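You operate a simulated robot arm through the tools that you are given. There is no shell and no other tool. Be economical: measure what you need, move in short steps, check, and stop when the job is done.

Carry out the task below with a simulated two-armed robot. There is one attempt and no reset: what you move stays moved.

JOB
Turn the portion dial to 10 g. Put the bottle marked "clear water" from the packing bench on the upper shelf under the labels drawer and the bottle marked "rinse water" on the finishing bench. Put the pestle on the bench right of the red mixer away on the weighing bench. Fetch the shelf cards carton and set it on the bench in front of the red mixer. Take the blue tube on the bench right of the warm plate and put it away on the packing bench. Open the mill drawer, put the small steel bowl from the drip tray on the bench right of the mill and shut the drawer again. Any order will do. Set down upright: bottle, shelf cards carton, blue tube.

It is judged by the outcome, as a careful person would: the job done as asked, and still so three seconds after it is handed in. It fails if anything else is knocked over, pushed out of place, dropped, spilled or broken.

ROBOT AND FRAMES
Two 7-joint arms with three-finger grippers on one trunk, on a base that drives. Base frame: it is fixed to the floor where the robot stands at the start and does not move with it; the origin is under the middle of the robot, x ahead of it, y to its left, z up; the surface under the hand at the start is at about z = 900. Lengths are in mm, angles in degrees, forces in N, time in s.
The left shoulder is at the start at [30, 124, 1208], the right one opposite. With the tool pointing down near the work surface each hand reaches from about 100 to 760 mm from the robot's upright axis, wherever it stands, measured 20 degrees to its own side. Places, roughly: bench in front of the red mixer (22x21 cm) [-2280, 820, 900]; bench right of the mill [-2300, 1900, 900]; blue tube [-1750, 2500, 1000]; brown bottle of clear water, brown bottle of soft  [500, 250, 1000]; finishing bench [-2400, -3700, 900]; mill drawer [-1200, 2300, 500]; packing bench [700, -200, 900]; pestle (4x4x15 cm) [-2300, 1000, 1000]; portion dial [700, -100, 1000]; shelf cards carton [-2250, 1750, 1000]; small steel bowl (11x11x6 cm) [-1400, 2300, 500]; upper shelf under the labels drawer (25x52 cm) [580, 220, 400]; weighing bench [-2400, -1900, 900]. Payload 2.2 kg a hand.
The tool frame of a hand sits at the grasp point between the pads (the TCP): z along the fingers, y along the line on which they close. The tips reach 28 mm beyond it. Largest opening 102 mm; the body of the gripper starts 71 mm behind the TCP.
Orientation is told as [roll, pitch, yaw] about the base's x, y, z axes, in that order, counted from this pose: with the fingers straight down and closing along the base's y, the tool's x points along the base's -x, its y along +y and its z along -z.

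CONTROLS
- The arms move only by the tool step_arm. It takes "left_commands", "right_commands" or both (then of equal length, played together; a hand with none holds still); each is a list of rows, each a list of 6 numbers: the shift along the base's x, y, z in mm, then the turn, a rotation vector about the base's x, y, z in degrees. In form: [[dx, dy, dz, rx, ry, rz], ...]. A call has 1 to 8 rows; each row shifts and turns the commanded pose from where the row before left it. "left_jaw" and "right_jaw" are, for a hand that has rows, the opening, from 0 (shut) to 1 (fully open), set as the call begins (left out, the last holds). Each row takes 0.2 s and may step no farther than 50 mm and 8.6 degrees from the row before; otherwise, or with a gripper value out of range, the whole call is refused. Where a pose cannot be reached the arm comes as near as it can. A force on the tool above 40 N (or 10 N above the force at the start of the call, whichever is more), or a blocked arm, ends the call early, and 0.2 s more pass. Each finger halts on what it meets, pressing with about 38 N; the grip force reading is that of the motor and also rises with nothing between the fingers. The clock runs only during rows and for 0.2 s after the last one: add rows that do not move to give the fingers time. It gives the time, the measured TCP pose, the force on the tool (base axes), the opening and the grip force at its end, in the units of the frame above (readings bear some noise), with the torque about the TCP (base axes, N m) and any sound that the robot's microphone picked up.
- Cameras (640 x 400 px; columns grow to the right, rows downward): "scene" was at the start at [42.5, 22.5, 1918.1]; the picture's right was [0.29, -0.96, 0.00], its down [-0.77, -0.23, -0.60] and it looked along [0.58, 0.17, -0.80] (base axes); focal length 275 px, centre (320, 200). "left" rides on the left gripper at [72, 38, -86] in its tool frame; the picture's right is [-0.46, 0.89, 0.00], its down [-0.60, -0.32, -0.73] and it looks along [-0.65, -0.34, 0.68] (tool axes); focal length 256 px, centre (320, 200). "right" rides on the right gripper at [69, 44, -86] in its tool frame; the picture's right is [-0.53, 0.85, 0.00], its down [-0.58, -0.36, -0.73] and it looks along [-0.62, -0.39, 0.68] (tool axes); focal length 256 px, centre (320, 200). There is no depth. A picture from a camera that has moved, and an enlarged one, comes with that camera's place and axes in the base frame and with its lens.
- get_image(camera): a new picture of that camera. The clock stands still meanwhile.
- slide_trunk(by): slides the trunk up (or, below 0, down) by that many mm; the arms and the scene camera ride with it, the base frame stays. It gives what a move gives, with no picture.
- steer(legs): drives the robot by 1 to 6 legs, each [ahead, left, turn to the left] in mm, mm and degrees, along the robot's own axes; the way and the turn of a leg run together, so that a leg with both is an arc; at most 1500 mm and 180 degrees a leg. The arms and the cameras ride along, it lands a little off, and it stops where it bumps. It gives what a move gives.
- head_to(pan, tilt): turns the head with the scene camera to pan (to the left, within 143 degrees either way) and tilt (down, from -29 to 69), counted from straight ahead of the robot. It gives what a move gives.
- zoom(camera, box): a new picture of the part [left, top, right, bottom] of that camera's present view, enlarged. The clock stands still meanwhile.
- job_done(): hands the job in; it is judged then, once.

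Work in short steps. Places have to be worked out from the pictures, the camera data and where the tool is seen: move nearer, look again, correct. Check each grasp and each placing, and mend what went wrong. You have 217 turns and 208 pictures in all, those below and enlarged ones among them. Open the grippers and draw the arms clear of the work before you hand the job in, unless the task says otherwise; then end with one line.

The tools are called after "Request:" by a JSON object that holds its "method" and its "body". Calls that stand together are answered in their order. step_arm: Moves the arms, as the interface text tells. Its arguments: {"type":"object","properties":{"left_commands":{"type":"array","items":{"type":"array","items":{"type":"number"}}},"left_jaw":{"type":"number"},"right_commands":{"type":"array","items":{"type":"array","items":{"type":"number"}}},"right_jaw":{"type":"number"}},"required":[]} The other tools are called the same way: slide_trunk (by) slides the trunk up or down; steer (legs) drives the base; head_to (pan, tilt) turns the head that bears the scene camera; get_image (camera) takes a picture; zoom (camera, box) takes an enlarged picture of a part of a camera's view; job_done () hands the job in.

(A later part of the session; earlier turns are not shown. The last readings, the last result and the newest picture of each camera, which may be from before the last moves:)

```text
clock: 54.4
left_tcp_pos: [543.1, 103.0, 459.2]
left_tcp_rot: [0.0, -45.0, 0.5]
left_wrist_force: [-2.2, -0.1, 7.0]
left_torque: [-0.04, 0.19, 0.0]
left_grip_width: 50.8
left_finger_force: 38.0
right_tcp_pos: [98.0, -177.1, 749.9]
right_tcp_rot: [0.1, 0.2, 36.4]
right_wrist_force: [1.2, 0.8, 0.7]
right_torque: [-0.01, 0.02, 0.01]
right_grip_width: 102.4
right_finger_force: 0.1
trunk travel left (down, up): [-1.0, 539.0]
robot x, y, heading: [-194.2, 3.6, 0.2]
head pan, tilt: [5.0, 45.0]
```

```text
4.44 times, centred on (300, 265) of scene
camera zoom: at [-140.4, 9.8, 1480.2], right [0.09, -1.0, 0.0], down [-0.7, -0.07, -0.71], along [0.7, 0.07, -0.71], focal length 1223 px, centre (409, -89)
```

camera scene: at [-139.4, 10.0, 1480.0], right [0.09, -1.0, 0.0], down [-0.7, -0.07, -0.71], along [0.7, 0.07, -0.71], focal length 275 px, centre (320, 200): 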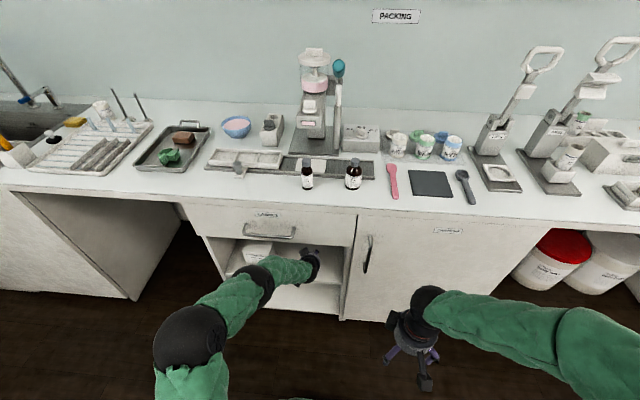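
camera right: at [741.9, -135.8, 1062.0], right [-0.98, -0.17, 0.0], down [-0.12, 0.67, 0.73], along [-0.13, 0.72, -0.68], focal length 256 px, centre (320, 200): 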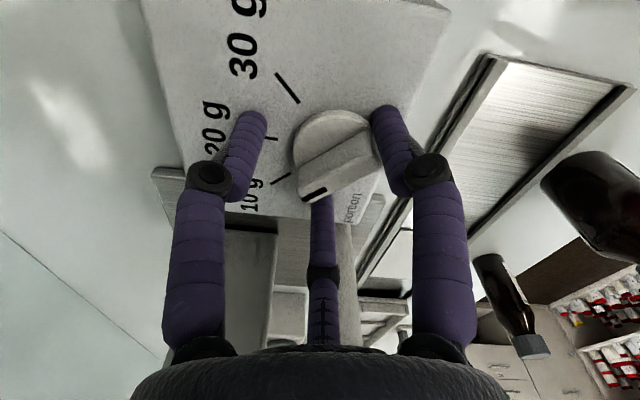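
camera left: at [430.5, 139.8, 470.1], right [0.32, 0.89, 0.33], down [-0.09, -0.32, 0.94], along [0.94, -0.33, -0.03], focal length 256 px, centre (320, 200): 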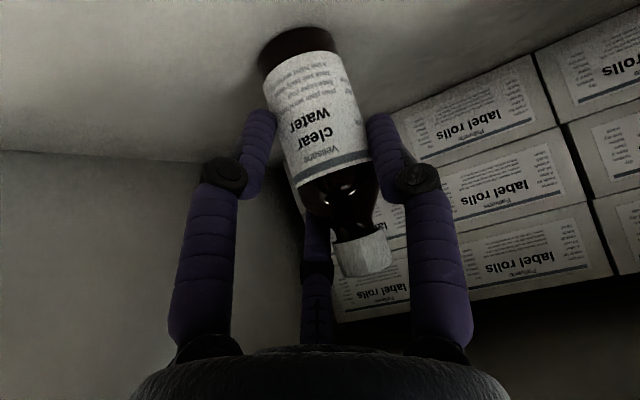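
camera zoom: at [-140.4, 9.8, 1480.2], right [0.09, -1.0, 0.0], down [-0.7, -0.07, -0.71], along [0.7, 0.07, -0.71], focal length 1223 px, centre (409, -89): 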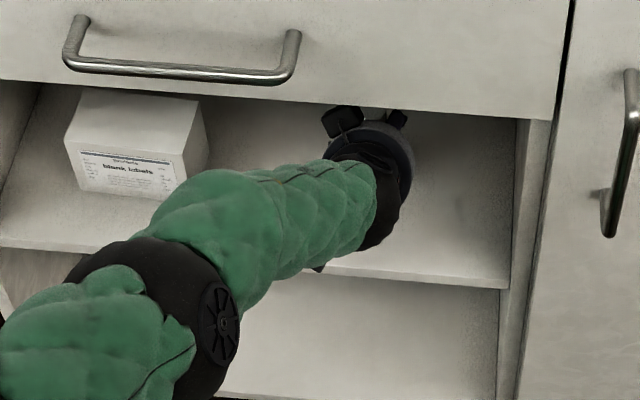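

Contact at TCP z 459 (shelf ≈ 392) with about 9 N: the bottle stands on the shelf. Release and retreat along the tool axis.

Request:
{"method": "step_arm", "body": {"left_commands": [[0, 0, -1, 0, 0, 0], [0, 0, 0, 0, 0, 0], [0, 0, 0, 0, 0, 0], [0, 0, 0, 0, 0, 0]], "left_jaw": 1}}

Request:
{"method": "step_arm", "body": {"left_commands": [[-10, 0, 10, 0, 0, 0], [-20, 0, 20, 0, 0, 0], [-25, 0, 25, 0, 0, 0], [-25, 0, 25, 0, 0, 0], [-45, 0, 5, 0, 0, 0], [-45, 0, 0, 0, 0, 0], [-45, 0, 0, 0, 0, 0], [-30, 0, 0, 0, 0, 0]]}}

Request:
{"method": "get_image", "body": {"camera": "left"}}

Request:
{"method": "zoom", "body": {"camera": "scene", "box": [230, 220, 370, 310]}}

```text
clock: 55.4
left_tcp_pos: [543.2, 103.7, 457.0]
left_tcp_rot: [0.0, -44.9, 0.6]
left_wrist_force: [-0.1, -0.5, 0.3]
left_torque: [0.0, 0.0, 0.06]
left_grip_width: 101.9
left_finger_force: 0.1
right_tcp_pos: [98.7, -177.4, 750.0]
right_tcp_rot: [0.3, 0.0, 36.3]
right_wrist_force: [0.1, 0.4, 0.0]
right_torque: [0.0, 0.0, -0.02]
right_grip_width: 101.7
right_finger_force: 0.1
trunk travel left (down, up): [-1.0, 539.0]
robot x, y, heading: [-192.3, 0.3, 0.3]
head pan, tilt: [5.0, 45.0]
```

```text
clock: 57.2
left_tcp_pos: [299.8, 104.7, 542.7]
left_tcp_rot: [0.0, -44.8, 0.6]
left_wrist_force: [-0.5, 0.2, 0.4]
left_torque: [0.01, 0.01, 0.02]
left_grip_width: 102.0
left_finger_force: 0.0
right_tcp_pos: [97.6, -177.1, 749.3]
right_tcp_rot: [0.3, 0.1, 36.3]
right_wrist_force: [-0.5, -1.1, 0.2]
right_torque: [-0.02, -0.01, -0.05]
right_grip_width: 102.1
right_finger_force: 0.0
trunk travel left (down, up): [-1.0, 539.0]
robot x, y, heading: [-191.6, 0.4, 0.1]
head pan, tilt: [5.0, 45.0]
```

```text
136 pictures are left
camera left: at [186.1, 140.2, 553.4], right [0.32, 0.89, 0.33], down [-0.09, -0.32, 0.94], along [0.94, -0.33, -0.03], focal length 256 px, centre (320, 200)
```

left: 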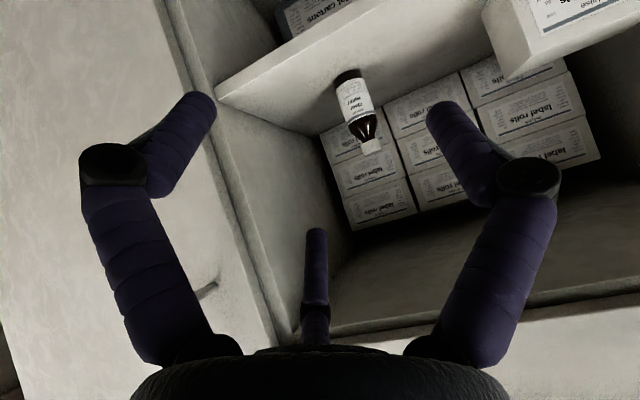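

```text
4.44 times, centred on (300, 265) of scene
camera zoom: at [-139.9, 10.0, 1480.0], right [0.09, -1.0, 0.0], down [-0.7, -0.07, -0.71], along [0.7, 0.07, -0.71], focal length 1223 px, centre (409, -89)
```

zoom: 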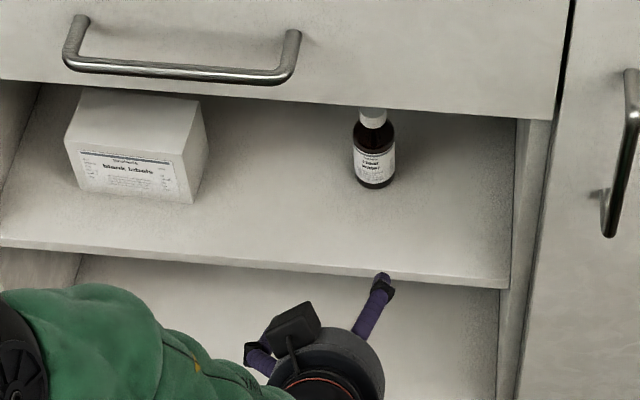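

Clear water stands upright on the shelf. Now raise the trunk and prepare for the rinse bottle; the left hand gets lifted aside.

Request:
{"method": "slide_trunk", "body": {"by": 400}}

Request:
{"method": "step_arm", "body": {"left_commands": [[-10, 20, 40, 0, 5.6, 0], [-10, 20, 40, 0, 5.6, 0], [-10, 20, 40, 0, 5.6, 0], [-10, 20, 40, 0, 5.6, 0], [-10, 20, 40, 0, 5.6, 0], [0, 20, 40, 0, 5.6, 0], [0, 20, 40, 0, 5.6, 0], [0, 20, 20, 0, 5.6, 0]], "right_commands": [[25, 10, 10, 0, 0, -6], [25, 10, 10, 0, 0, -6], [25, 10, 10, 0, 0, -6], [25, 10, 10, 0, 0, -6], [20, 0, 10, 0, 0, -6], [10, 0, 0, 0, 0, -6.3], [10, 0, 0, 0, -8, 0], [10, 0, 0, 0, -8, 0]]}}

Request:
{"method": "step_arm", "body": {"right_commands": [[20, 0, 0, 0, -8, 0], [20, 0, 0, 0, -8, 0], [20, 0, 0, 0, -8, 0], [20, 0, 0, 0, -5, 0]], "right_jaw": 1}}

Request:
{"method": "steer", "body": {"legs": [[110, 60, 0]]}}

Request:
{"method": "head_to", "body": {"pan": -8, "tilt": 55}}

Request:
{"method": "get_image", "body": {"camera": "scene"}}

```text
clock: 61.1
left_tcp_pos: [299.1, 104.3, 940.1]
left_tcp_rot: [0.0, -44.8, 0.6]
left_wrist_force: [0.1, 0.0, 0.6]
left_torque: [0.01, 0.04, 0.02]
left_grip_width: 102.2
left_finger_force: 0.0
right_tcp_pos: [98.4, -176.4, 1150.2]
right_tcp_rot: [0.2, 0.1, 36.3]
right_wrist_force: [-0.2, 0.6, 0.2]
right_torque: [0.02, 0.0, -0.01]
right_grip_width: 102.2
right_finger_force: 0.0
trunk travel left (down, up): [-401.0, 139.0]
robot x, y, heading: [-191.2, 0.3, 0.5]
head pan, tilt: [5.0, 45.0]
```

```text
clock: 62.9
left_tcp_pos: [251.3, 265.3, 1239.3]
left_tcp_rot: [0.1, 0.2, 0.3]
left_wrist_force: [0.4, -0.2, 0.5]
left_torque: [-0.03, 0.04, -0.01]
left_grip_width: 102.1
left_finger_force: 0.0
right_tcp_pos: [248.7, -136.5, 1200.5]
right_tcp_rot: [0.3, -16.0, -0.1]
right_wrist_force: [-0.3, 0.3, -0.3]
right_torque: [0.01, 0.03, 0.04]
right_grip_width: 101.8
right_finger_force: 0.0
trunk travel left (down, up): [-401.0, 139.0]
robot x, y, heading: [-187.5, 2.8, 0.5]
head pan, tilt: [5.0, 45.0]
```

```text
clock: 63.9
left_tcp_pos: [250.0, 265.7, 1238.9]
left_tcp_rot: [0.4, -0.1, 0.4]
left_wrist_force: [0.0, -0.1, 0.2]
left_torque: [-0.05, -0.01, 0.0]
left_grip_width: 102.0
left_finger_force: 0.1
right_tcp_pos: [328.7, -137.8, 1198.0]
right_tcp_rot: [0.3, -45.0, -0.1]
right_wrist_force: [0.6, 0.8, 0.8]
right_torque: [-0.03, 0.03, 0.0]
right_grip_width: 102.2
right_finger_force: 0.0
trunk travel left (down, up): [-401.0, 139.0]
robot x, y, heading: [-190.9, -0.8, 0.4]
head pan, tilt: [5.0, 45.0]
```

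```text
clock: 65.1
left_tcp_pos: [362.6, 322.3, 1239.3]
left_tcp_rot: [0.4, -0.1, 0.5]
left_wrist_force: [0.7, 0.1, 0.1]
left_torque: [0.01, 0.0, 0.0]
left_grip_width: 102.0
left_finger_force: 0.0
right_tcp_pos: [438.6, -79.0, 1199.5]
right_tcp_rot: [0.2, -44.9, 0.0]
right_wrist_force: [0.4, -0.2, -0.1]
right_torque: [0.02, 0.0, 0.0]
right_grip_width: 101.8
right_finger_force: 0.0
trunk travel left (down, up): [-401.0, 139.0]
robot x, y, heading: [-79.4, 56.7, 0.2]
head pan, tilt: [5.0, 45.0]
```

```text
clock: 65.9
left_tcp_pos: [360.8, 322.6, 1240.3]
left_tcp_rot: [0.4, -0.1, 0.4]
left_wrist_force: [0.5, -0.3, -0.3]
left_torque: [0.0, -0.05, 0.03]
left_grip_width: 101.9
left_finger_force: 0.0
right_tcp_pos: [439.7, -78.8, 1199.8]
right_tcp_rot: [0.3, -44.9, -0.1]
right_wrist_force: [-0.2, -1.1, 0.3]
right_torque: [0.01, 0.0, -0.01]
right_grip_width: 102.2
right_finger_force: 0.1
trunk travel left (down, up): [-401.0, 139.0]
robot x, y, heading: [-80.6, 60.9, 0.3]
head pan, tilt: [-8.0, 55.0]
```

```text
134 pictures are left
camera scene: at [-38.1, 51.7, 1866.6], right [-0.13, -0.99, 0.0], down [-0.81, 0.11, -0.57], along [0.57, -0.08, -0.82], focal length 275 px, centre (320, 200)
```

scene: 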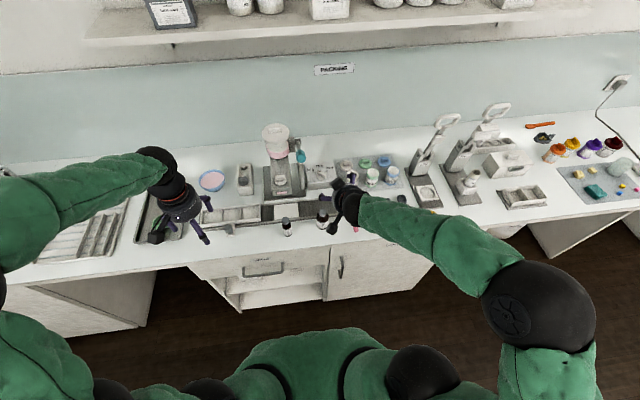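

Zoom to re-measure the rinse bottle.

Request:
{"method": "zoom", "body": {"camera": "scene", "box": [274, 195, 354, 245]}}

```text
8.00 times, centred on (314, 220) of scene
camera zoom: at [-38.1, 51.7, 1866.6], right [-0.13, -0.99, 0.0], down [-0.81, 0.11, -0.57], along [0.57, -0.08, -0.82], focal length 2202 px, centre (368, 40)
```

zoom: 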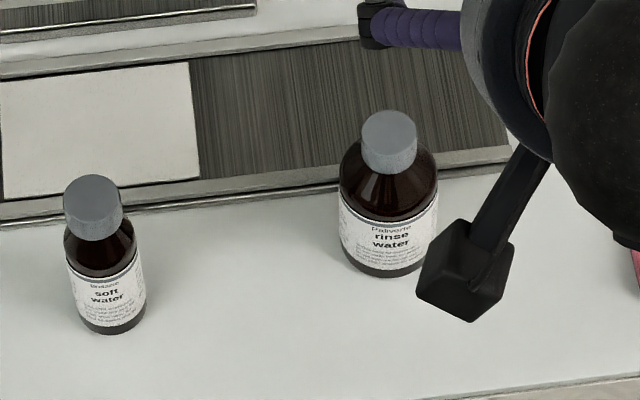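

Rinse bottle is at (501,-32), top ≈1018. Move the right hand to the approach line, then look.

Request:
{"method": "step_arm", "body": {"right_commands": [[-10, 15, -45, 0, 0, 0], [-10, 15, -45, 0, 0, 0], [-8, 16, -45, 0, 0, 0], [15, 0, -23, 0, 0, 0], [18, 0, -18, 0, 0, 0]]}}

Request:
{"method": "get_image", "body": {"camera": "right"}}

```text
clock: 67.1
left_tcp_pos: [361.5, 323.4, 1238.8]
left_tcp_rot: [0.4, 0.1, 0.5]
left_wrist_force: [-0.6, -0.8, -0.5]
left_torque: [-0.01, 0.0, -0.03]
left_grip_width: 102.0
left_finger_force: 0.1
right_tcp_pos: [445.0, -30.4, 1024.1]
right_tcp_rot: [0.4, -44.9, 0.0]
right_wrist_force: [0.4, -0.1, 0.7]
right_torque: [0.01, 0.01, 0.01]
right_grip_width: 101.9
right_finger_force: 0.0
trunk travel left (down, up): [-401.0, 139.0]
robot x, y, heading: [-80.2, 61.5, 0.5]
head pan, tilt: [-8.0, 55.0]
```

```text
132 pictures are left
camera right: at [335.3, 11.7, 1035.5], right [0.38, 0.84, 0.38], down [-0.11, -0.37, 0.92], along [0.92, -0.39, -0.05], focal length 256 px, centre (320, 200)
```

right: 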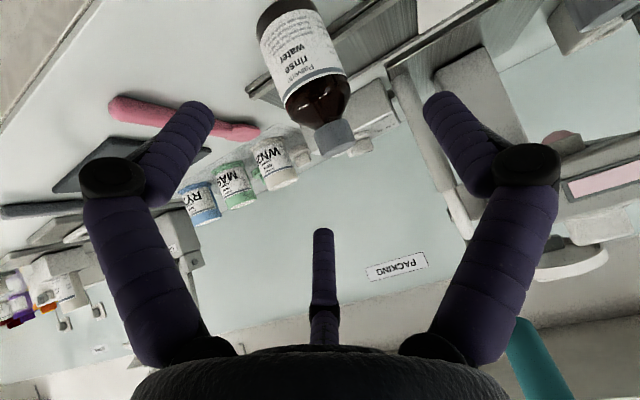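

Same picture as in the earlier good grasp. Advance and close.

Request:
{"method": "step_arm", "body": {"right_commands": [[15, -1, -15, 0, 0, 0], [15, -1, -15, 0, 0, 0], [15, 0, -15, 0, 0, 0], [12, 0, -12, 0, 0, 0]]}}

Request:
{"method": "step_arm", "body": {"right_commands": [[0, 0, 0, 0, 0, 0], [0, 0, 0, 0, 0, 0], [0, 0, 0, 0, 0, 0], [0, 0, 0, 0, 0, 0]], "right_jaw": 0.3}}

Request:
{"method": "get_image", "body": {"camera": "right"}}

```text
clock: 68.1
left_tcp_pos: [362.5, 323.3, 1239.6]
left_tcp_rot: [0.3, 0.1, 0.4]
left_wrist_force: [0.2, 0.8, 0.3]
left_torque: [-0.02, 0.02, 0.0]
left_grip_width: 101.9
left_finger_force: 0.0
right_tcp_pos: [502.2, -34.3, 967.4]
right_tcp_rot: [0.3, -45.0, -0.1]
right_wrist_force: [-0.3, 0.5, -0.3]
right_torque: [0.01, -0.01, 0.03]
right_grip_width: 101.8
right_finger_force: 0.0
trunk travel left (down, up): [-401.0, 139.0]
robot x, y, heading: [-81.8, 58.5, 0.2]
head pan, tilt: [-8.0, 55.0]
```

```text
clock: 69.1
left_tcp_pos: [359.2, 323.4, 1238.5]
left_tcp_rot: [0.4, 0.1, 0.4]
left_wrist_force: [-1.3, 0.4, 0.6]
left_torque: [0.0, 0.04, -0.01]
left_grip_width: 102.2
left_finger_force: 0.1
right_tcp_pos: [498.9, -34.1, 964.8]
right_tcp_rot: [0.3, -44.8, 0.0]
right_wrist_force: [-12.0, 0.8, 0.8]
right_torque: [0.01, 0.73, 0.06]
right_grip_width: 54.0
right_finger_force: 37.8
trunk travel left (down, up): [-401.0, 139.0]
robot x, y, heading: [-79.1, 60.0, 0.6]
head pan, tilt: [-8.0, 55.0]
```

```text
131 pictures are left
camera right: at [389.5, 8.7, 978.6], right [0.38, 0.85, 0.38], down [-0.1, -0.37, 0.92], along [0.92, -0.39, -0.05], focal length 256 px, centre (320, 200)
```

right: 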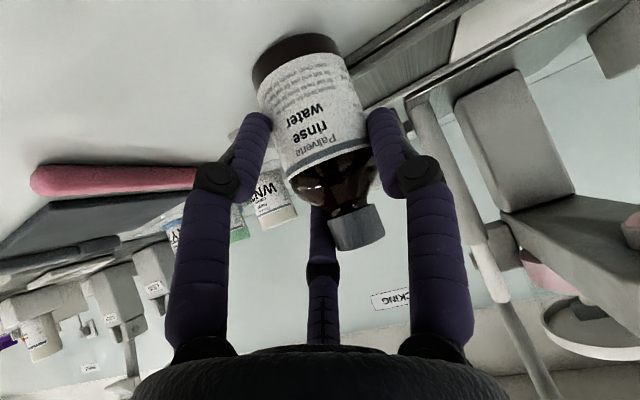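

Gripped (54 mm). Lift gently and check.

Request:
{"method": "step_arm", "body": {"right_commands": [[0, 0, 12, 0, 0, 0], [0, 0, 30, 0, 0, 0], [-10, 0, 45, 0, 0, 0], [-40, 0, 25, 0, 0, 0]]}}

Request:
{"method": "get_image", "body": {"camera": "right"}}

Request:
{"method": "zoom", "body": {"camera": "scene", "box": [250, 170, 400, 260]}}

```text
clock: 70.1
left_tcp_pos: [360.1, 322.9, 1240.7]
left_tcp_rot: [0.4, -0.1, 0.3]
left_wrist_force: [-0.4, -0.6, -0.1]
left_torque: [0.01, -0.05, -0.02]
left_grip_width: 101.9
left_finger_force: 0.0
right_tcp_pos: [451.3, -35.0, 1079.2]
right_tcp_rot: [0.3, -44.9, 0.0]
right_wrist_force: [0.0, 0.3, -0.2]
right_torque: [-0.01, -0.05, -0.02]
right_grip_width: 30.6
right_finger_force: 0.0
trunk travel left (down, up): [-401.0, 139.0]
robot x, y, heading: [-82.0, 59.1, 0.2]
head pan, tilt: [-8.0, 55.0]
```

```text
130 pictures are left
camera right: at [341.4, 8.5, 1091.3], right [0.38, 0.84, 0.38], down [-0.11, -0.37, 0.92], along [0.92, -0.39, -0.05], focal length 256 px, centre (320, 200)
```

right: 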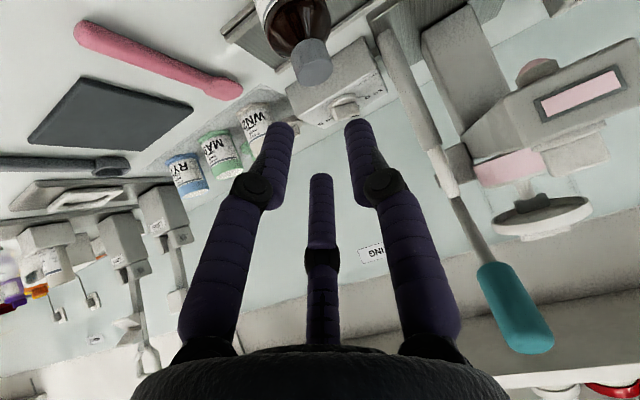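

```text
4.27 times, centred on (325, 215) of scene
camera zoom: at [-40.6, 51.5, 1866.7], right [-0.13, -0.99, 0.0], down [-0.81, 0.11, -0.57], along [0.57, -0.08, -0.82], focal length 1174 px, centre (299, 136)
```

zoom: 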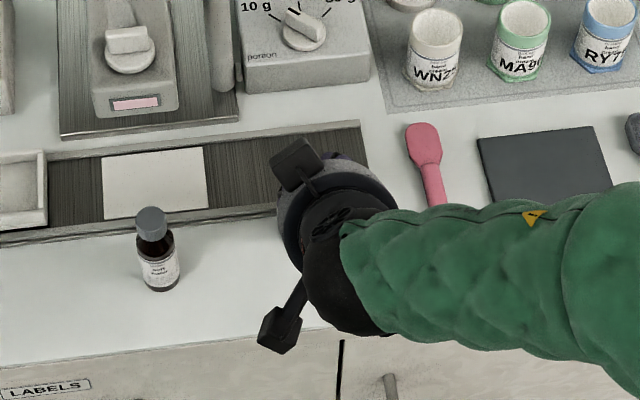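

The grip slid off the sloping shoulder; the bottle still stands. I move the hand away upward to see where it stands now.

Request:
{"method": "step_arm", "body": {"right_commands": [[-10, -40, 20, 0, 0, 0], [-10, -40, 20, 0, 0, 0], [-10, -40, 20, 0, 0, 0]], "right_jaw": 0.8}}

Request:
{"method": "zoom", "body": {"camera": "scene", "box": [274, 195, 354, 245]}}

```text
clock: 70.9
left_tcp_pos: [360.4, 323.0, 1239.7]
left_tcp_rot: [0.5, 0.0, 0.4]
left_wrist_force: [0.4, 0.2, -0.1]
left_torque: [0.02, 0.0, -0.01]
left_grip_width: 102.0
left_finger_force: 0.1
right_tcp_pos: [419.9, -156.4, 1138.4]
right_tcp_rot: [0.3, -45.0, 0.0]
right_wrist_force: [0.4, -0.2, 0.0]
right_torque: [0.01, -0.03, 0.02]
right_grip_width: 81.6
right_finger_force: 0.1
trunk travel left (down, up): [-401.0, 139.0]
robot x, y, heading: [-79.1, 62.4, 0.2]
head pan, tilt: [-8.0, 55.0]
```

```text
8.00 times, centred on (314, 220) of scene
camera zoom: at [-39.2, 50.9, 1866.6], right [-0.13, -0.99, 0.0], down [-0.81, 0.11, -0.57], along [0.57, -0.08, -0.82], focal length 2202 px, centre (368, 40)
```

zoom: 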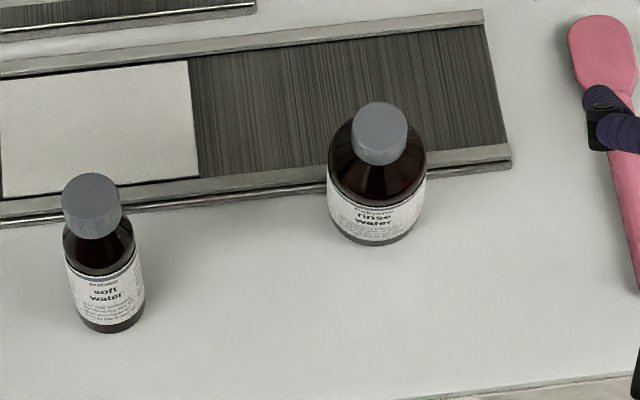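

The bottle slid about 17 mm forward, upright, at (518,-29), next to the rack edge. I approach again, wide open to z 962, then lower to 949 with narrower jaws to grip the straight body.

Request:
{"method": "step_arm", "body": {"right_commands": [[0, 41, -29, 0, 0, 0], [0, 41, -29, 0, 0, 0], [5, 41, -25, 0, 0, 0], [20, 0, -20, 0, 0, 0], [25, 0, -25, 0, 0, 0], [22, 0, -22, 0, 0, 0], [15, 0, -15, 0, 0, 0], [11, 0, -11, 0, 0, 0]], "right_jaw": 1}}

Request:
{"method": "get_image", "body": {"camera": "right"}}

```text
refused: row 1 steps farther than a row can; nothing moved
```

```text
127 pictures are left
camera right: at [310.0, -113.0, 1150.4], right [0.38, 0.84, 0.38], down [-0.11, -0.37, 0.92], along [0.92, -0.39, -0.05], focal length 256 px, centre (320, 200)
```

right: 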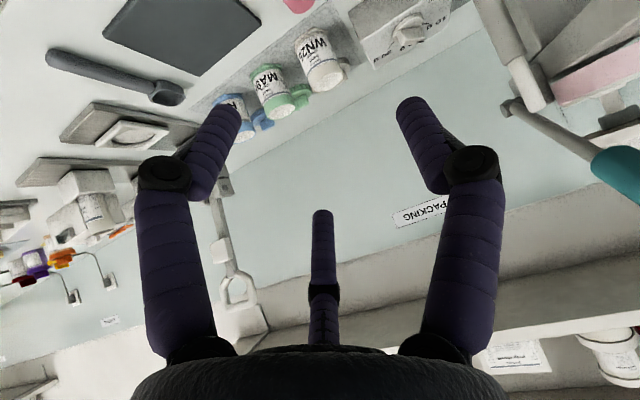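

Row length slightly over; resend with shorter rows.

Request:
{"method": "step_arm", "body": {"right_commands": [[0, 41, -25, 0, 0, 0], [0, 41, -25, 0, 0, 0], [5, 41, -25, 0, 0, 0], [20, 0, -26, 0, 0, 0], [25, 0, -27, 0, 0, 0], [22, 0, -22, 0, 0, 0], [15, 0, -15, 0, 0, 0], [11, 0, -11, 0, 0, 0]], "right_jaw": 1}}

Request:
{"method": "get_image", "body": {"camera": "right"}}

```text
clock: 72.7
left_tcp_pos: [362.3, 322.8, 1239.8]
left_tcp_rot: [0.4, 0.1, 0.5]
left_wrist_force: [-0.2, -0.1, -0.6]
left_torque: [0.04, -0.01, 0.01]
left_grip_width: 102.2
left_finger_force: 0.0
right_tcp_pos: [518.0, -31.8, 961.7]
right_tcp_rot: [0.2, -44.9, 0.0]
right_wrist_force: [-0.6, 0.1, -0.8]
right_torque: [-0.01, 0.01, 0.0]
right_grip_width: 101.8
right_finger_force: 0.1
trunk travel left (down, up): [-401.0, 139.0]
robot x, y, heading: [-82.5, 57.5, 0.4]
head pan, tilt: [-8.0, 55.0]
```

```text
126 pictures are left
camera right: at [408.3, 11.5, 973.9], right [0.38, 0.85, 0.38], down [-0.11, -0.37, 0.92], along [0.92, -0.39, -0.05], focal length 256 px, centre (320, 200)
```

right: 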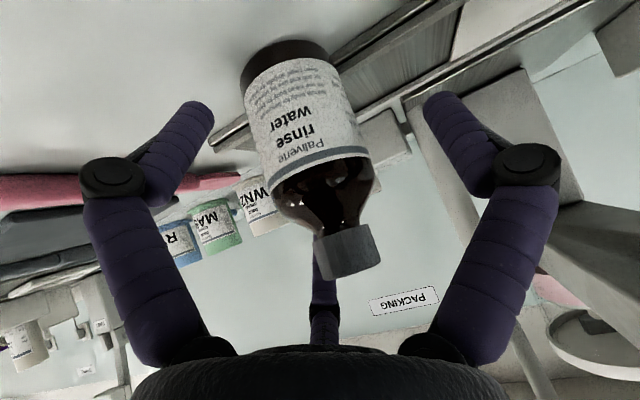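

Centred. Narrow the jaws, lower 14 mm, then close.

Request:
{"method": "step_arm", "body": {"right_commands": [[0, 0, 0, 0, 0, 0], [0, 0, 0, 0, 0, 0], [0, 0, -7, 0, 0, 0], [0, 0, -7, 0, 0, 0]], "right_jaw": 0.75}}

Request:
{"method": "step_arm", "body": {"right_commands": [[0, 0, 0, 0, 0, 0], [0, 0, 0, 0, 0, 0], [0, 0, 0, 0, 0, 0], [0, 0, 0, 0, 0, 0]], "right_jaw": 0.35}}

Request:
{"method": "get_image", "body": {"camera": "right"}}

```text
clock: 73.7
left_tcp_pos: [360.5, 322.1, 1239.3]
left_tcp_rot: [0.4, 0.0, 0.3]
left_wrist_force: [0.3, -0.3, 0.6]
left_torque: [-0.02, -0.02, 0.02]
left_grip_width: 102.1
left_finger_force: 0.1
right_tcp_pos: [519.2, -31.6, 949.1]
right_tcp_rot: [0.4, -45.1, -0.2]
right_wrist_force: [-1.3, 0.0, 2.3]
right_torque: [-0.05, 0.06, 0.02]
right_grip_width: 76.9
right_finger_force: 0.1
trunk travel left (down, up): [-401.0, 139.0]
robot x, y, heading: [-83.0, 57.2, 0.1]
head pan, tilt: [-8.0, 55.0]
```

```text
clock: 74.7
left_tcp_pos: [361.3, 323.2, 1238.7]
left_tcp_rot: [0.4, 0.0, 0.3]
left_wrist_force: [0.0, 0.1, 0.2]
left_torque: [-0.01, 0.01, -0.01]
left_grip_width: 101.7
left_finger_force: 0.1
right_tcp_pos: [518.4, -31.8, 948.4]
right_tcp_rot: [0.3, -45.1, -0.1]
right_wrist_force: [-0.8, 0.0, 3.7]
right_torque: [0.0, 0.05, -0.02]
right_grip_width: 57.8
right_finger_force: 38.1
trunk travel left (down, up): [-401.0, 139.0]
robot x, y, heading: [-80.8, 61.9, 0.3]
head pan, tilt: [-8.0, 55.0]
```

```text
125 pictures are left
camera right: at [409.0, 10.6, 960.4], right [0.38, 0.84, 0.38], down [-0.11, -0.37, 0.92], along [0.92, -0.39, -0.05], focal length 256 px, centre (320, 200)
```

right: 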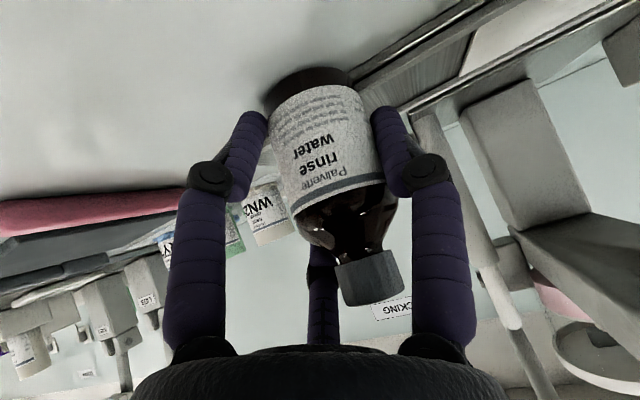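

Firm on the body (57.8 mm, 38 N). Lift.

Request:
{"method": "step_arm", "body": {"right_commands": [[0, 0, 12, 0, 0, 0], [0, 0, 25, 0, 0, 0], [-10, 0, 40, 0, 0, 0], [-35, 0, 30, 0, 0, 0], [-45, 0, 10, 0, 0, 0], [-45, 0, 10, 0, 0, 0]]}}

Request:
{"method": "get_image", "body": {"camera": "right"}}

Request:
{"method": "get_image", "body": {"camera": "scene"}}

```text
clock: 76.1
left_tcp_pos: [361.1, 322.2, 1240.5]
left_tcp_rot: [0.4, -0.1, 0.4]
left_wrist_force: [-1.0, -0.5, -0.1]
left_torque: [0.02, -0.03, -0.02]
left_grip_width: 102.3
left_finger_force: 0.0
right_tcp_pos: [381.0, -32.0, 1075.3]
right_tcp_rot: [0.4, -45.0, -0.1]
right_wrist_force: [0.1, -0.4, -1.6]
right_torque: [-0.04, -0.01, -0.03]
right_grip_width: 57.8
right_finger_force: 38.0
trunk travel left (down, up): [-401.0, 139.0]
robot x, y, heading: [-76.4, 61.8, 0.6]
head pan, tilt: [-8.0, 55.0]
```

```text
124 pictures are left
camera right: at [271.7, 10.6, 1086.3], right [0.38, 0.84, 0.38], down [-0.11, -0.37, 0.92], along [0.92, -0.39, -0.05], focal length 256 px, centre (320, 200)
```

right: 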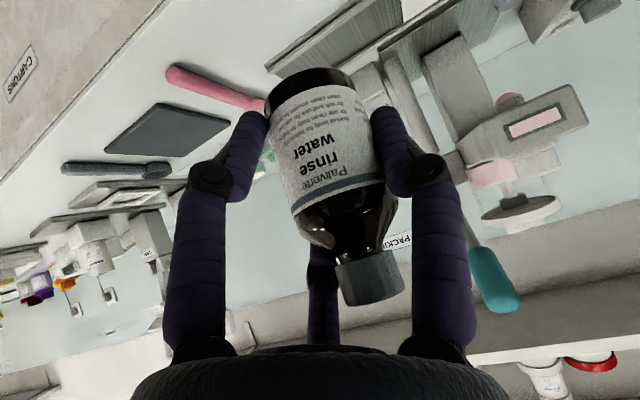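

```text
123 pictures are left
camera scene: at [-40.4, 51.4, 1866.7], right [-0.13, -0.99, 0.0], down [-0.81, 0.11, -0.57], along [0.57, -0.08, -0.82], focal length 275 px, centre (320, 200)
```

scene: 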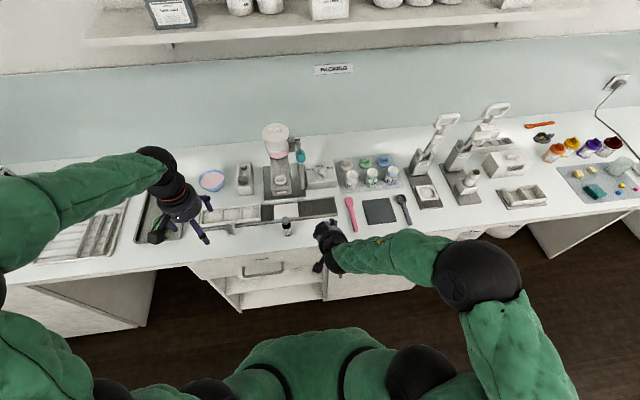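

Held upright. Back off 500 mm and look around the room behind.

Request:
{"method": "steer", "body": {"legs": [[-500, 0, 0], [0, 0, 180]]}}

Request:
{"method": "head_to", "body": {"pan": 45, "tilt": 25}}

Request:
{"method": "get_image", "body": {"camera": "scene"}}

Request:
{"method": "head_to", "body": {"pan": -30, "tilt": 25}}

Request:
{"method": "get_image", "body": {"camera": "scene"}}

```text
clock: 86.2
left_tcp_pos: [-1040.1, -174.7, 1239.7]
left_tcp_rot: [0.4, 0.0, 176.5]
left_wrist_force: [-0.4, 0.1, -0.2]
left_torque: [-0.01, 0.02, -0.01]
left_grip_width: 102.0
left_finger_force: 0.0
right_tcp_pos: [-1037.6, 180.2, 1073.4]
right_tcp_rot: [0.3, -45.0, 176.1]
right_wrist_force: [0.8, 0.0, -1.2]
right_torque: [0.01, -0.01, -0.01]
right_grip_width: 56.8
right_finger_force: 38.5
trunk travel left (down, up): [-401.0, 139.0]
robot x, y, heading: [-579.2, 61.4, 176.6]
head pan, tilt: [-8.0, 55.0]
```

```text
clock: 87.5
left_tcp_pos: [-1038.4, -173.6, 1238.6]
left_tcp_rot: [0.4, 0.0, 176.6]
left_wrist_force: [-0.5, 0.0, -0.1]
left_torque: [-0.02, -0.03, 0.02]
left_grip_width: 101.9
left_finger_force: 0.0
right_tcp_pos: [-1037.8, 180.9, 1073.2]
right_tcp_rot: [0.2, -45.0, 176.3]
right_wrist_force: [1.0, 0.4, -1.3]
right_torque: [-0.02, -0.03, -0.03]
right_grip_width: 56.7
right_finger_force: 38.3
trunk travel left (down, up): [-401.0, 139.0]
robot x, y, heading: [-581.4, 60.8, 176.4]
head pan, tilt: [45.0, 25.0]
```

```text
122 pictures are left
camera scene: at [-618.9, -3.0, 1910.6], right [-0.66, 0.75, 0.0], down [0.32, 0.28, -0.91], along [-0.68, -0.6, -0.42], focal length 275 px, centre (320, 200)
```

scene: 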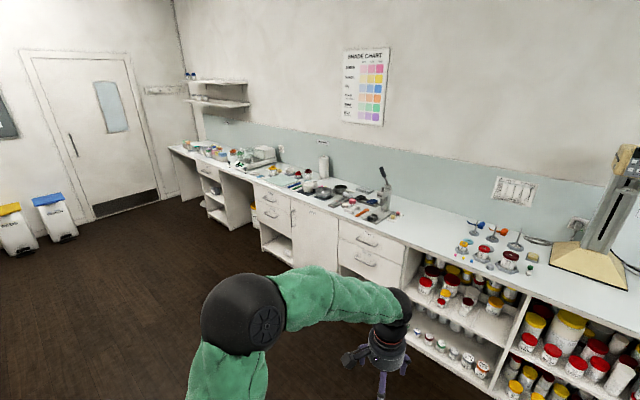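

```text
clock: 88.9
left_tcp_pos: [-1039.4, -174.1, 1240.1]
left_tcp_rot: [0.5, 0.0, 176.6]
left_wrist_force: [0.1, 0.2, 0.3]
left_torque: [0.0, -0.03, 0.01]
left_grip_width: 101.8
left_finger_force: 0.0
right_tcp_pos: [-1036.5, 182.1, 1073.4]
right_tcp_rot: [0.3, -44.9, 176.2]
right_wrist_force: [-0.1, -0.3, -1.3]
right_torque: [0.02, -0.01, 0.0]
right_grip_width: 56.5
right_finger_force: 37.5
trunk travel left (down, up): [-401.0, 139.0]
robot x, y, heading: [-578.5, 61.3, 176.5]
head pan, tilt: [-30.0, 25.0]
```

```text
121 pictures are left
camera scene: at [-626.8, 108.7, 1910.6], right [0.55, 0.83, 0.0], down [0.35, -0.23, -0.91], along [-0.76, 0.5, -0.42], focal length 275 px, centre (320, 200)
```

scene: 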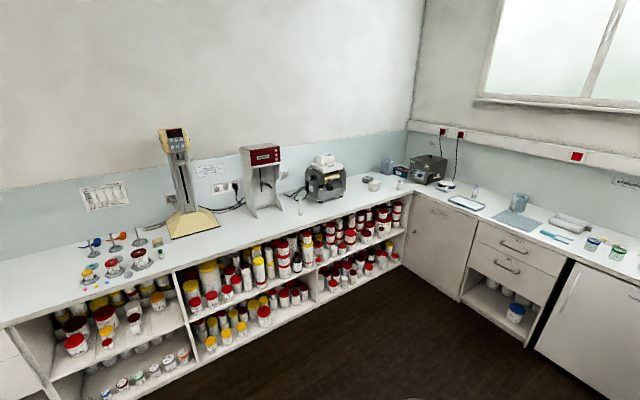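

The finishing bench is at the far left end and the floor is clear. I drive there facing the bench.

Request:
{"method": "steer", "body": {"legs": [[250, 1200, 3.5], [350, 1250, 0], [350, 1250, 0]]}}

Request:
{"method": "head_to", "body": {"pan": 0, "tilt": 40}}

Request:
{"method": "get_image", "body": {"camera": "scene"}}

```text
clock: 107.3
left_tcp_pos: [-1913.3, -3920.1, 1239.6]
left_tcp_rot: [0.5, 0.1, -177.6]
left_wrist_force: [-0.2, 0.6, 0.3]
left_torque: [-0.01, -0.03, -0.03]
left_grip_width: 102.0
left_finger_force: 0.0
right_tcp_pos: [-1948.0, -3565.1, 1073.2]
right_tcp_rot: [0.3, -44.9, -178.0]
right_wrist_force: [-0.1, 0.1, -1.1]
right_torque: [0.01, -0.02, -0.02]
right_grip_width: 55.9
right_finger_force: 38.1
trunk travel left (down, up): [-401.0, 139.0]
robot x, y, heading: [-1477.9, -3640.7, -177.8]
head pan, tilt: [-30.0, 25.0]
```

```text
clock: 108.2
left_tcp_pos: [-1912.8, -3920.3, 1239.5]
left_tcp_rot: [0.4, 0.0, -177.6]
left_wrist_force: [0.1, 0.0, -0.2]
left_torque: [-0.03, -0.01, -0.01]
left_grip_width: 102.0
left_finger_force: 0.0
right_tcp_pos: [-1947.5, -3565.8, 1073.5]
right_tcp_rot: [0.3, -44.9, -178.0]
right_wrist_force: [-0.8, -0.1, -0.5]
right_torque: [-0.01, -0.01, 0.01]
right_grip_width: 55.7
right_finger_force: 37.8
trunk travel left (down, up): [-401.0, 139.0]
robot x, y, heading: [-1483.0, -3644.8, -177.6]
head pan, tilt: [0.0, 40.0]
```

```text
120 pictures are left
camera scene: at [-1535.0, -3642.7, 1887.3], right [-0.04, 1.0, 0.0], down [0.64, 0.03, -0.77], along [-0.77, -0.03, -0.64], focal length 275 px, centre (320, 200)
```

scene: 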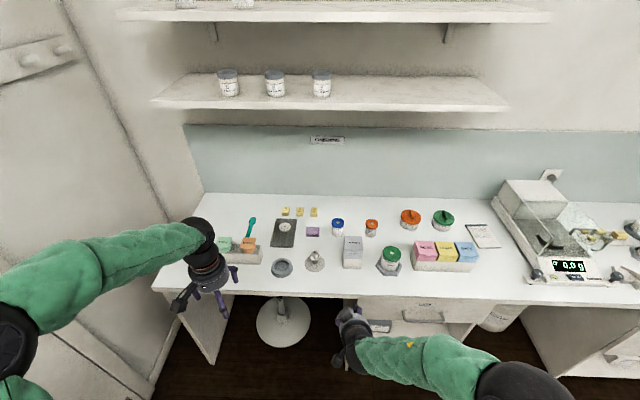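

Bench reached. Zoom on sign, bench, and bottle in hand (grip width dropped slightly).

Request:
{"method": "zoom", "body": {"camera": "scene", "box": [290, 125, 370, 155]}}

Request:
{"method": "zoom", "body": {"camera": "scene", "box": [220, 195, 540, 345]}}

Request:
{"method": "get_image", "body": {"camera": "right"}}

```text
8.00 times, centred on (330, 140) of scene
camera zoom: at [-1535.0, -3642.7, 1887.3], right [-0.04, 1.0, 0.0], down [0.64, 0.03, -0.77], along [-0.77, -0.03, -0.64], focal length 2202 px, centre (240, 680)
```

zoom: 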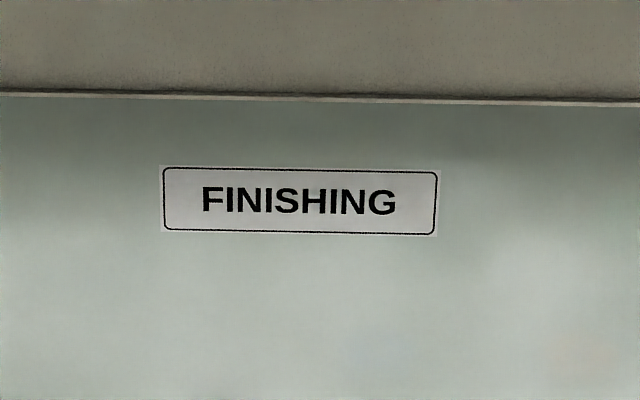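

```text
2.00 times, centred on (380, 270) of scene
camera zoom: at [-1535.0, -3642.7, 1887.3], right [-0.04, 1.0, 0.0], down [0.64, 0.03, -0.77], along [-0.77, -0.03, -0.64], focal length 550 px, centre (200, 60)
```

zoom: 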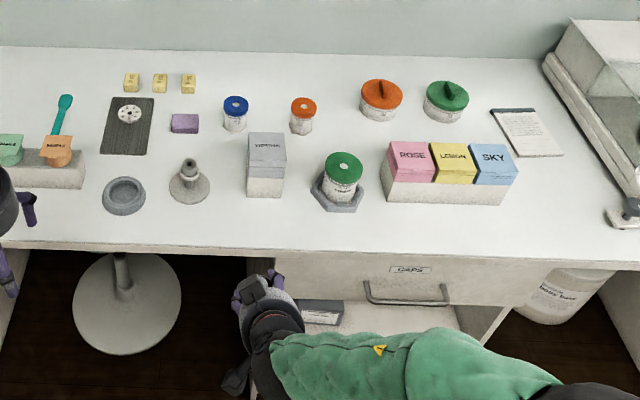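

```text
117 pictures are left
camera right: at [-1836.1, -3605.7, 1085.6], right [-0.35, -0.86, 0.38], down [0.09, 0.37, 0.92], along [-0.93, 0.36, -0.05], focal length 256 px, centre (320, 200)
```

right: 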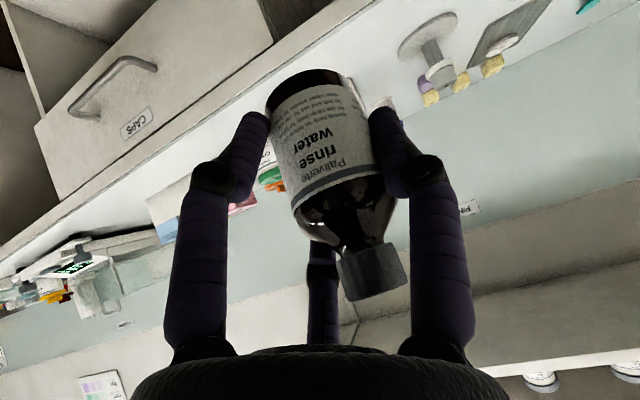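

Slight settling only; still upright. A free spot exists near (-2187,-3612) at the front of the bench. Drive 130 mm closer and move over it.

Request:
{"method": "steer", "body": {"legs": [[130, 0, 0]]}}

Request:
{"method": "step_arm", "body": {"right_commands": [[-40, -13, -10, 0, 0, 0], [-40, -13, -15, 0, 0, 0], [-30, -12, -15, 0, 0, 0]]}}

Request:
{"method": "zoom", "body": {"camera": "scene", "box": [220, 195, 460, 345]}}

Request:
{"method": "get_image", "body": {"camera": "right"}}

```text
clock: 109.5
left_tcp_pos: [-2040.0, -3924.7, 1240.8]
left_tcp_rot: [0.5, -0.1, -177.5]
left_wrist_force: [-1.0, 0.7, -0.3]
left_torque: [0.01, -0.03, 0.0]
left_grip_width: 101.8
left_finger_force: 0.1
right_tcp_pos: [-2074.2, -3570.7, 1073.6]
right_tcp_rot: [0.3, -44.9, -178.0]
right_wrist_force: [-0.6, 0.4, -1.0]
right_torque: [-0.02, -0.02, 0.01]
right_grip_width: 55.8
right_finger_force: 38.3
trunk travel left (down, up): [-401.0, 139.0]
robot x, y, heading: [-1606.3, -3644.8, -177.8]
head pan, tilt: [0.0, 40.0]
```

```text
clock: 110.3
left_tcp_pos: [-2039.5, -3925.7, 1240.2]
left_tcp_rot: [0.4, 0.2, -177.5]
left_wrist_force: [-0.3, -0.5, 0.7]
left_torque: [0.0, -0.05, 0.01]
left_grip_width: 102.0
left_finger_force: 0.0
right_tcp_pos: [-2183.0, -3608.5, 1031.7]
right_tcp_rot: [0.2, -44.8, -178.1]
right_wrist_force: [-0.6, 0.3, -1.8]
right_torque: [-0.02, 0.0, 0.02]
right_grip_width: 55.8
right_finger_force: 38.3
trunk travel left (down, up): [-401.0, 139.0]
robot x, y, heading: [-1605.5, -3646.2, -177.7]
head pan, tilt: [0.0, 40.0]
```

```text
2.67 times, centred on (340, 270) of scene
camera zoom: at [-1661.8, -3648.6, 1887.2], right [-0.04, 1.0, 0.0], down [0.64, 0.03, -0.77], along [-0.77, -0.03, -0.64], focal length 734 px, centre (267, 13)
```

zoom: 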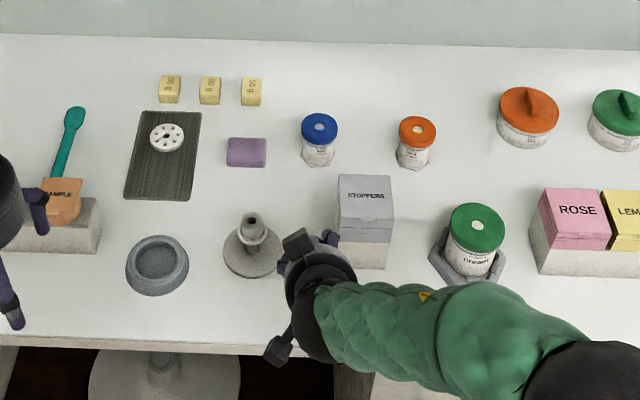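

```text
115 pictures are left
camera right: at [-2072.0, -3648.7, 1044.4], right [-0.35, -0.86, 0.38], down [0.09, 0.37, 0.92], along [-0.93, 0.35, -0.05], focal length 256 px, centre (320, 200)
```

right: 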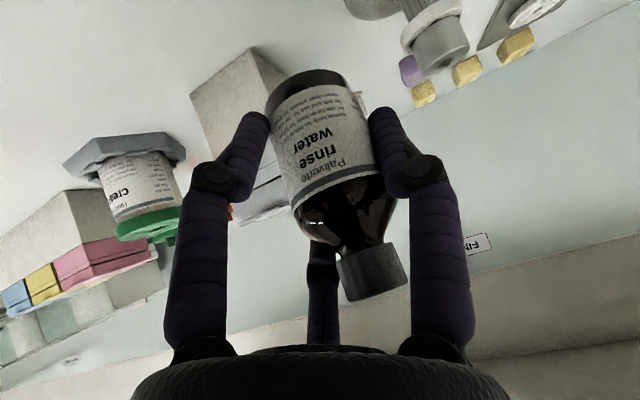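

Spot is clear of the stoppers box and the stand. Lower toward the bench.

Request:
{"method": "step_arm", "body": {"right_commands": [[3, -2, -35, 0, 0, 0], [0, 0, -30, 0, 0, 0], [0, 0, -9, 0, 0, 0]]}}

Request:
{"method": "step_arm", "body": {"right_commands": [[0, 0, -4, 0, 0, 0], [0, 0, -3, 0, 0, 0]]}}

Request:
{"method": "get_image", "body": {"camera": "right"}}

```text
clock: 111.1
left_tcp_pos: [-2038.0, -3924.3, 1239.9]
left_tcp_rot: [0.4, 0.0, -177.5]
left_wrist_force: [0.3, 0.9, -0.4]
left_torque: [-0.03, 0.04, -0.04]
left_grip_width: 102.2
left_finger_force: 0.1
right_tcp_pos: [-2180.7, -3610.9, 960.2]
right_tcp_rot: [0.3, -44.9, -178.0]
right_wrist_force: [1.3, 0.2, -1.4]
right_torque: [-0.03, -0.01, -0.03]
right_grip_width: 55.8
right_finger_force: 38.2
trunk travel left (down, up): [-401.0, 139.0]
robot x, y, heading: [-1600.5, -3647.8, -177.8]
head pan, tilt: [0.0, 40.0]
```

```text
clock: 111.7
left_tcp_pos: [-2039.3, -3926.3, 1239.5]
left_tcp_rot: [0.4, 0.0, -177.5]
left_wrist_force: [0.5, -0.4, 0.1]
left_torque: [-0.01, -0.04, -0.01]
left_grip_width: 101.8
left_finger_force: 0.0
right_tcp_pos: [-2180.7, -3611.6, 953.3]
right_tcp_rot: [0.2, -44.8, -177.9]
right_wrist_force: [0.1, -0.2, -0.5]
right_torque: [0.03, 0.01, 0.01]
right_grip_width: 55.7
right_finger_force: 38.0
trunk travel left (down, up): [-401.0, 139.0]
robot x, y, heading: [-1604.0, -3648.5, -177.4]
head pan, tilt: [0.0, 40.0]
```

```text
114 pictures are left
camera right: at [-2069.1, -3650.9, 964.7], right [-0.35, -0.86, 0.38], down [0.09, 0.37, 0.92], along [-0.93, 0.35, -0.05], focal length 256 px, centre (320, 200)
```

right: 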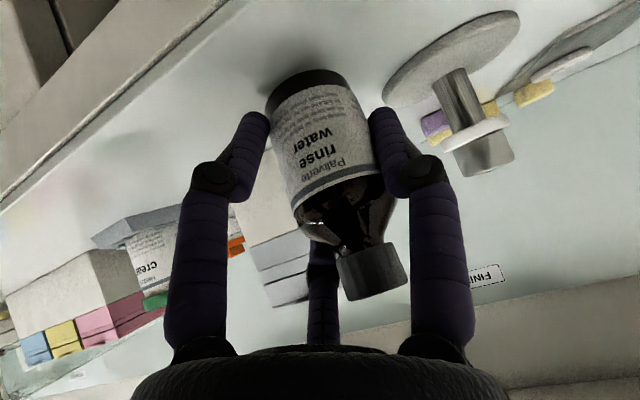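

No contact yet; lower further in small steps.

Request:
{"method": "step_arm", "body": {"right_commands": [[0, 0, -3, 0, 0, 0], [0, 0, -2, 0, 0, 0], [0, 0, -2, 0, 0, 0]]}}

```text
clock: 112.5
left_tcp_pos: [-2037.1, -3925.4, 1240.1]
left_tcp_rot: [0.3, -0.2, -177.5]
left_wrist_force: [0.0, 0.5, -0.1]
left_torque: [-0.02, 0.0, -0.04]
left_grip_width: 102.1
left_finger_force: 0.0
right_tcp_pos: [-2182.0, -3611.5, 950.4]
right_tcp_rot: [0.4, -45.4, -178.0]
right_wrist_force: [6.8, -3.2, 30.8]
right_torque: [-0.34, -0.42, 0.04]
right_grip_width: 55.8
right_finger_force: 38.1
trunk travel left (down, up): [-401.0, 139.0]
robot x, y, heading: [-1607.3, -3644.4, -177.4]
head pan, tilt: [0.0, 40.0]
```

Bottle is on the bench. Open to 0.75, rise 13, open fully, retreat.

Request:
{"method": "step_arm", "body": {"right_commands": [[0, 0, 1, 0, 0, 0], [0, 0, 0, 0, 0, 0], [0, 0, 0, 0, 0, 0], [0, 0, 7, 0, 0, 0], [0, 0, 6, 0, 0, 0]], "right_jaw": 0.75}}

Request:
{"method": "step_arm", "body": {"right_commands": [[0, 0, 0, 0, 0, 0], [0, 0, 0, 0, 0, 0], [12, 0, 12, 0, 0, 0], [20, 0, 20, 0, 0, 0], [25, 0, 25, 0, 0, 0], [25, 0, 25, 0, 0, 0], [40, 0, 20, 0, 0, 0]], "right_jaw": 1}}

Request:
{"method": "zoom", "body": {"camera": "scene", "box": [220, 195, 460, 345]}}

```text
clock: 113.7
left_tcp_pos: [-2038.8, -3925.1, 1239.2]
left_tcp_rot: [0.3, 0.0, -177.5]
left_wrist_force: [0.1, 0.1, -0.3]
left_torque: [-0.01, 0.0, -0.02]
left_grip_width: 101.9
left_finger_force: 0.0
right_tcp_pos: [-2180.5, -3612.1, 959.3]
right_tcp_rot: [0.3, -44.8, -178.1]
right_wrist_force: [0.3, -0.9, -0.2]
right_torque: [-0.01, -0.01, 0.03]
right_grip_width: 76.3
right_finger_force: 0.0
trunk travel left (down, up): [-401.0, 139.0]
robot x, y, heading: [-1606.4, -3645.6, -177.9]
head pan, tilt: [0.0, 40.0]
```

```text
clock: 115.3
left_tcp_pos: [-2037.3, -3924.0, 1240.6]
left_tcp_rot: [0.3, -0.1, -177.5]
left_wrist_force: [1.2, -0.5, 0.4]
left_torque: [-0.02, 0.01, 0.02]
left_grip_width: 101.6
left_finger_force: 0.0
right_tcp_pos: [-2055.4, -3610.8, 1063.5]
right_tcp_rot: [0.3, -45.0, -177.8]
right_wrist_force: [-0.5, 1.0, 0.0]
right_torque: [-0.01, 0.0, 0.03]
right_grip_width: 102.0
right_finger_force: 0.0
trunk travel left (down, up): [-401.0, 139.0]
robot x, y, heading: [-1606.0, -3646.7, -177.7]
head pan, tilt: [0.0, 40.0]
```

```text
2.67 times, centred on (340, 270) of scene
camera zoom: at [-1658.2, -3647.4, 1887.4], right [-0.04, 1.0, 0.0], down [0.64, 0.03, -0.77], along [-0.77, -0.03, -0.64], focal length 734 px, centre (267, 13)
```

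zoom: 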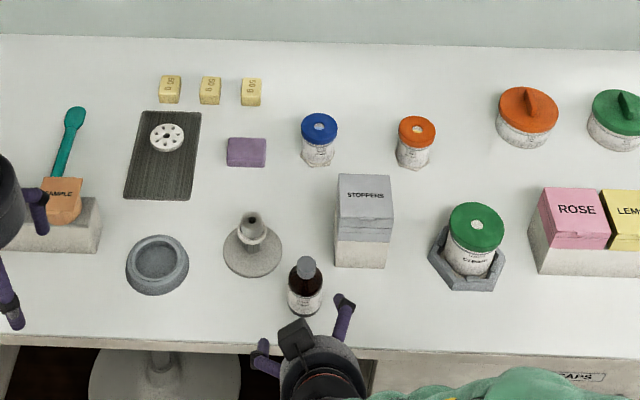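

Rinse water stands upright on the finishing bench. Retract the right hand, back off and strafe right toward the mixer.

Request:
{"method": "step_arm", "body": {"right_commands": [[40, 0, 25, 0, 8, 0], [40, 0, 25, 0, 8, 0], [20, 0, 25, 0, 8, 0], [0, 10, 25, 0, 8, 0], [0, 10, 20, 0, 8, 0], [0, 10, 20, 0, 5, 0]]}}

Request:
{"method": "steer", "body": {"legs": [[-100, 0, -2], [0, -1500, 0], [0, -1500, 0], [0, -1450, 0]]}}

Request:
{"method": "head_to", "body": {"pan": 0, "tilt": 40}}

Request:
{"method": "get_image", "body": {"camera": "scene"}}

```text
clock: 116.7
left_tcp_pos: [-2039.2, -3925.1, 1240.7]
left_tcp_rot: [0.4, 0.0, -177.5]
left_wrist_force: [0.9, -0.4, 0.7]
left_torque: [0.0, -0.03, 0.0]
left_grip_width: 101.9
left_finger_force: 0.1
right_tcp_pos: [-1959.6, -3579.9, 1207.5]
right_tcp_rot: [-122.2, -88.9, -56.3]
right_wrist_force: [-0.7, 0.2, 1.0]
right_torque: [0.0, 0.0, 0.03]
right_grip_width: 102.2
right_finger_force: 0.1
trunk travel left (down, up): [-401.0, 139.0]
robot x, y, heading: [-1606.1, -3645.8, -177.6]
head pan, tilt: [0.0, 40.0]
```

```text
clock: 139.0
left_tcp_pos: [-2037.2, 605.6, 1238.4]
left_tcp_rot: [0.4, 0.0, -178.9]
left_wrist_force: [1.8, 1.2, -0.9]
left_torque: [-0.01, 0.02, 0.07]
left_grip_width: 101.9
left_finger_force: 0.0
right_tcp_pos: [-1949.3, 947.8, 1205.2]
right_tcp_rot: [-109.5, -88.8, -70.4]
right_wrist_force: [-0.1, -0.2, 0.0]
right_torque: [0.02, -0.03, -0.01]
right_grip_width: 102.0
right_finger_force: 0.0
trunk travel left (down, up): [-401.0, 139.0]
robot x, y, heading: [-1593.9, 875.4, -179.3]
head pan, tilt: [0.0, 40.0]
```

```text
clock: 139.6
left_tcp_pos: [-2036.0, 605.2, 1239.4]
left_tcp_rot: [0.4, 0.0, -178.8]
left_wrist_force: [-0.5, 0.4, -0.2]
left_torque: [0.02, 0.01, 0.01]
left_grip_width: 102.1
left_finger_force: 0.0
right_tcp_pos: [-1949.5, 947.0, 1208.1]
right_tcp_rot: [-112.5, -88.9, -67.4]
right_wrist_force: [-0.3, 0.3, -0.1]
right_torque: [-0.01, 0.04, 0.01]
right_grip_width: 102.0
right_finger_force: 0.0
trunk travel left (down, up): [-401.0, 139.0]
robot x, y, heading: [-1596.5, 872.6, -178.9]
head pan, tilt: [0.0, 40.0]
```

```text
112 pictures are left
camera scene: at [-1651.2, 873.5, 1887.3], right [-0.02, 1.0, 0.0], down [0.64, 0.01, -0.77], along [-0.77, -0.01, -0.64], focal length 275 px, centre (320, 200)
```

scene: 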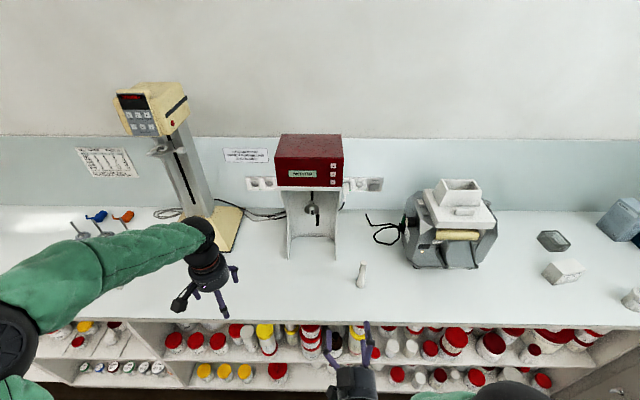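

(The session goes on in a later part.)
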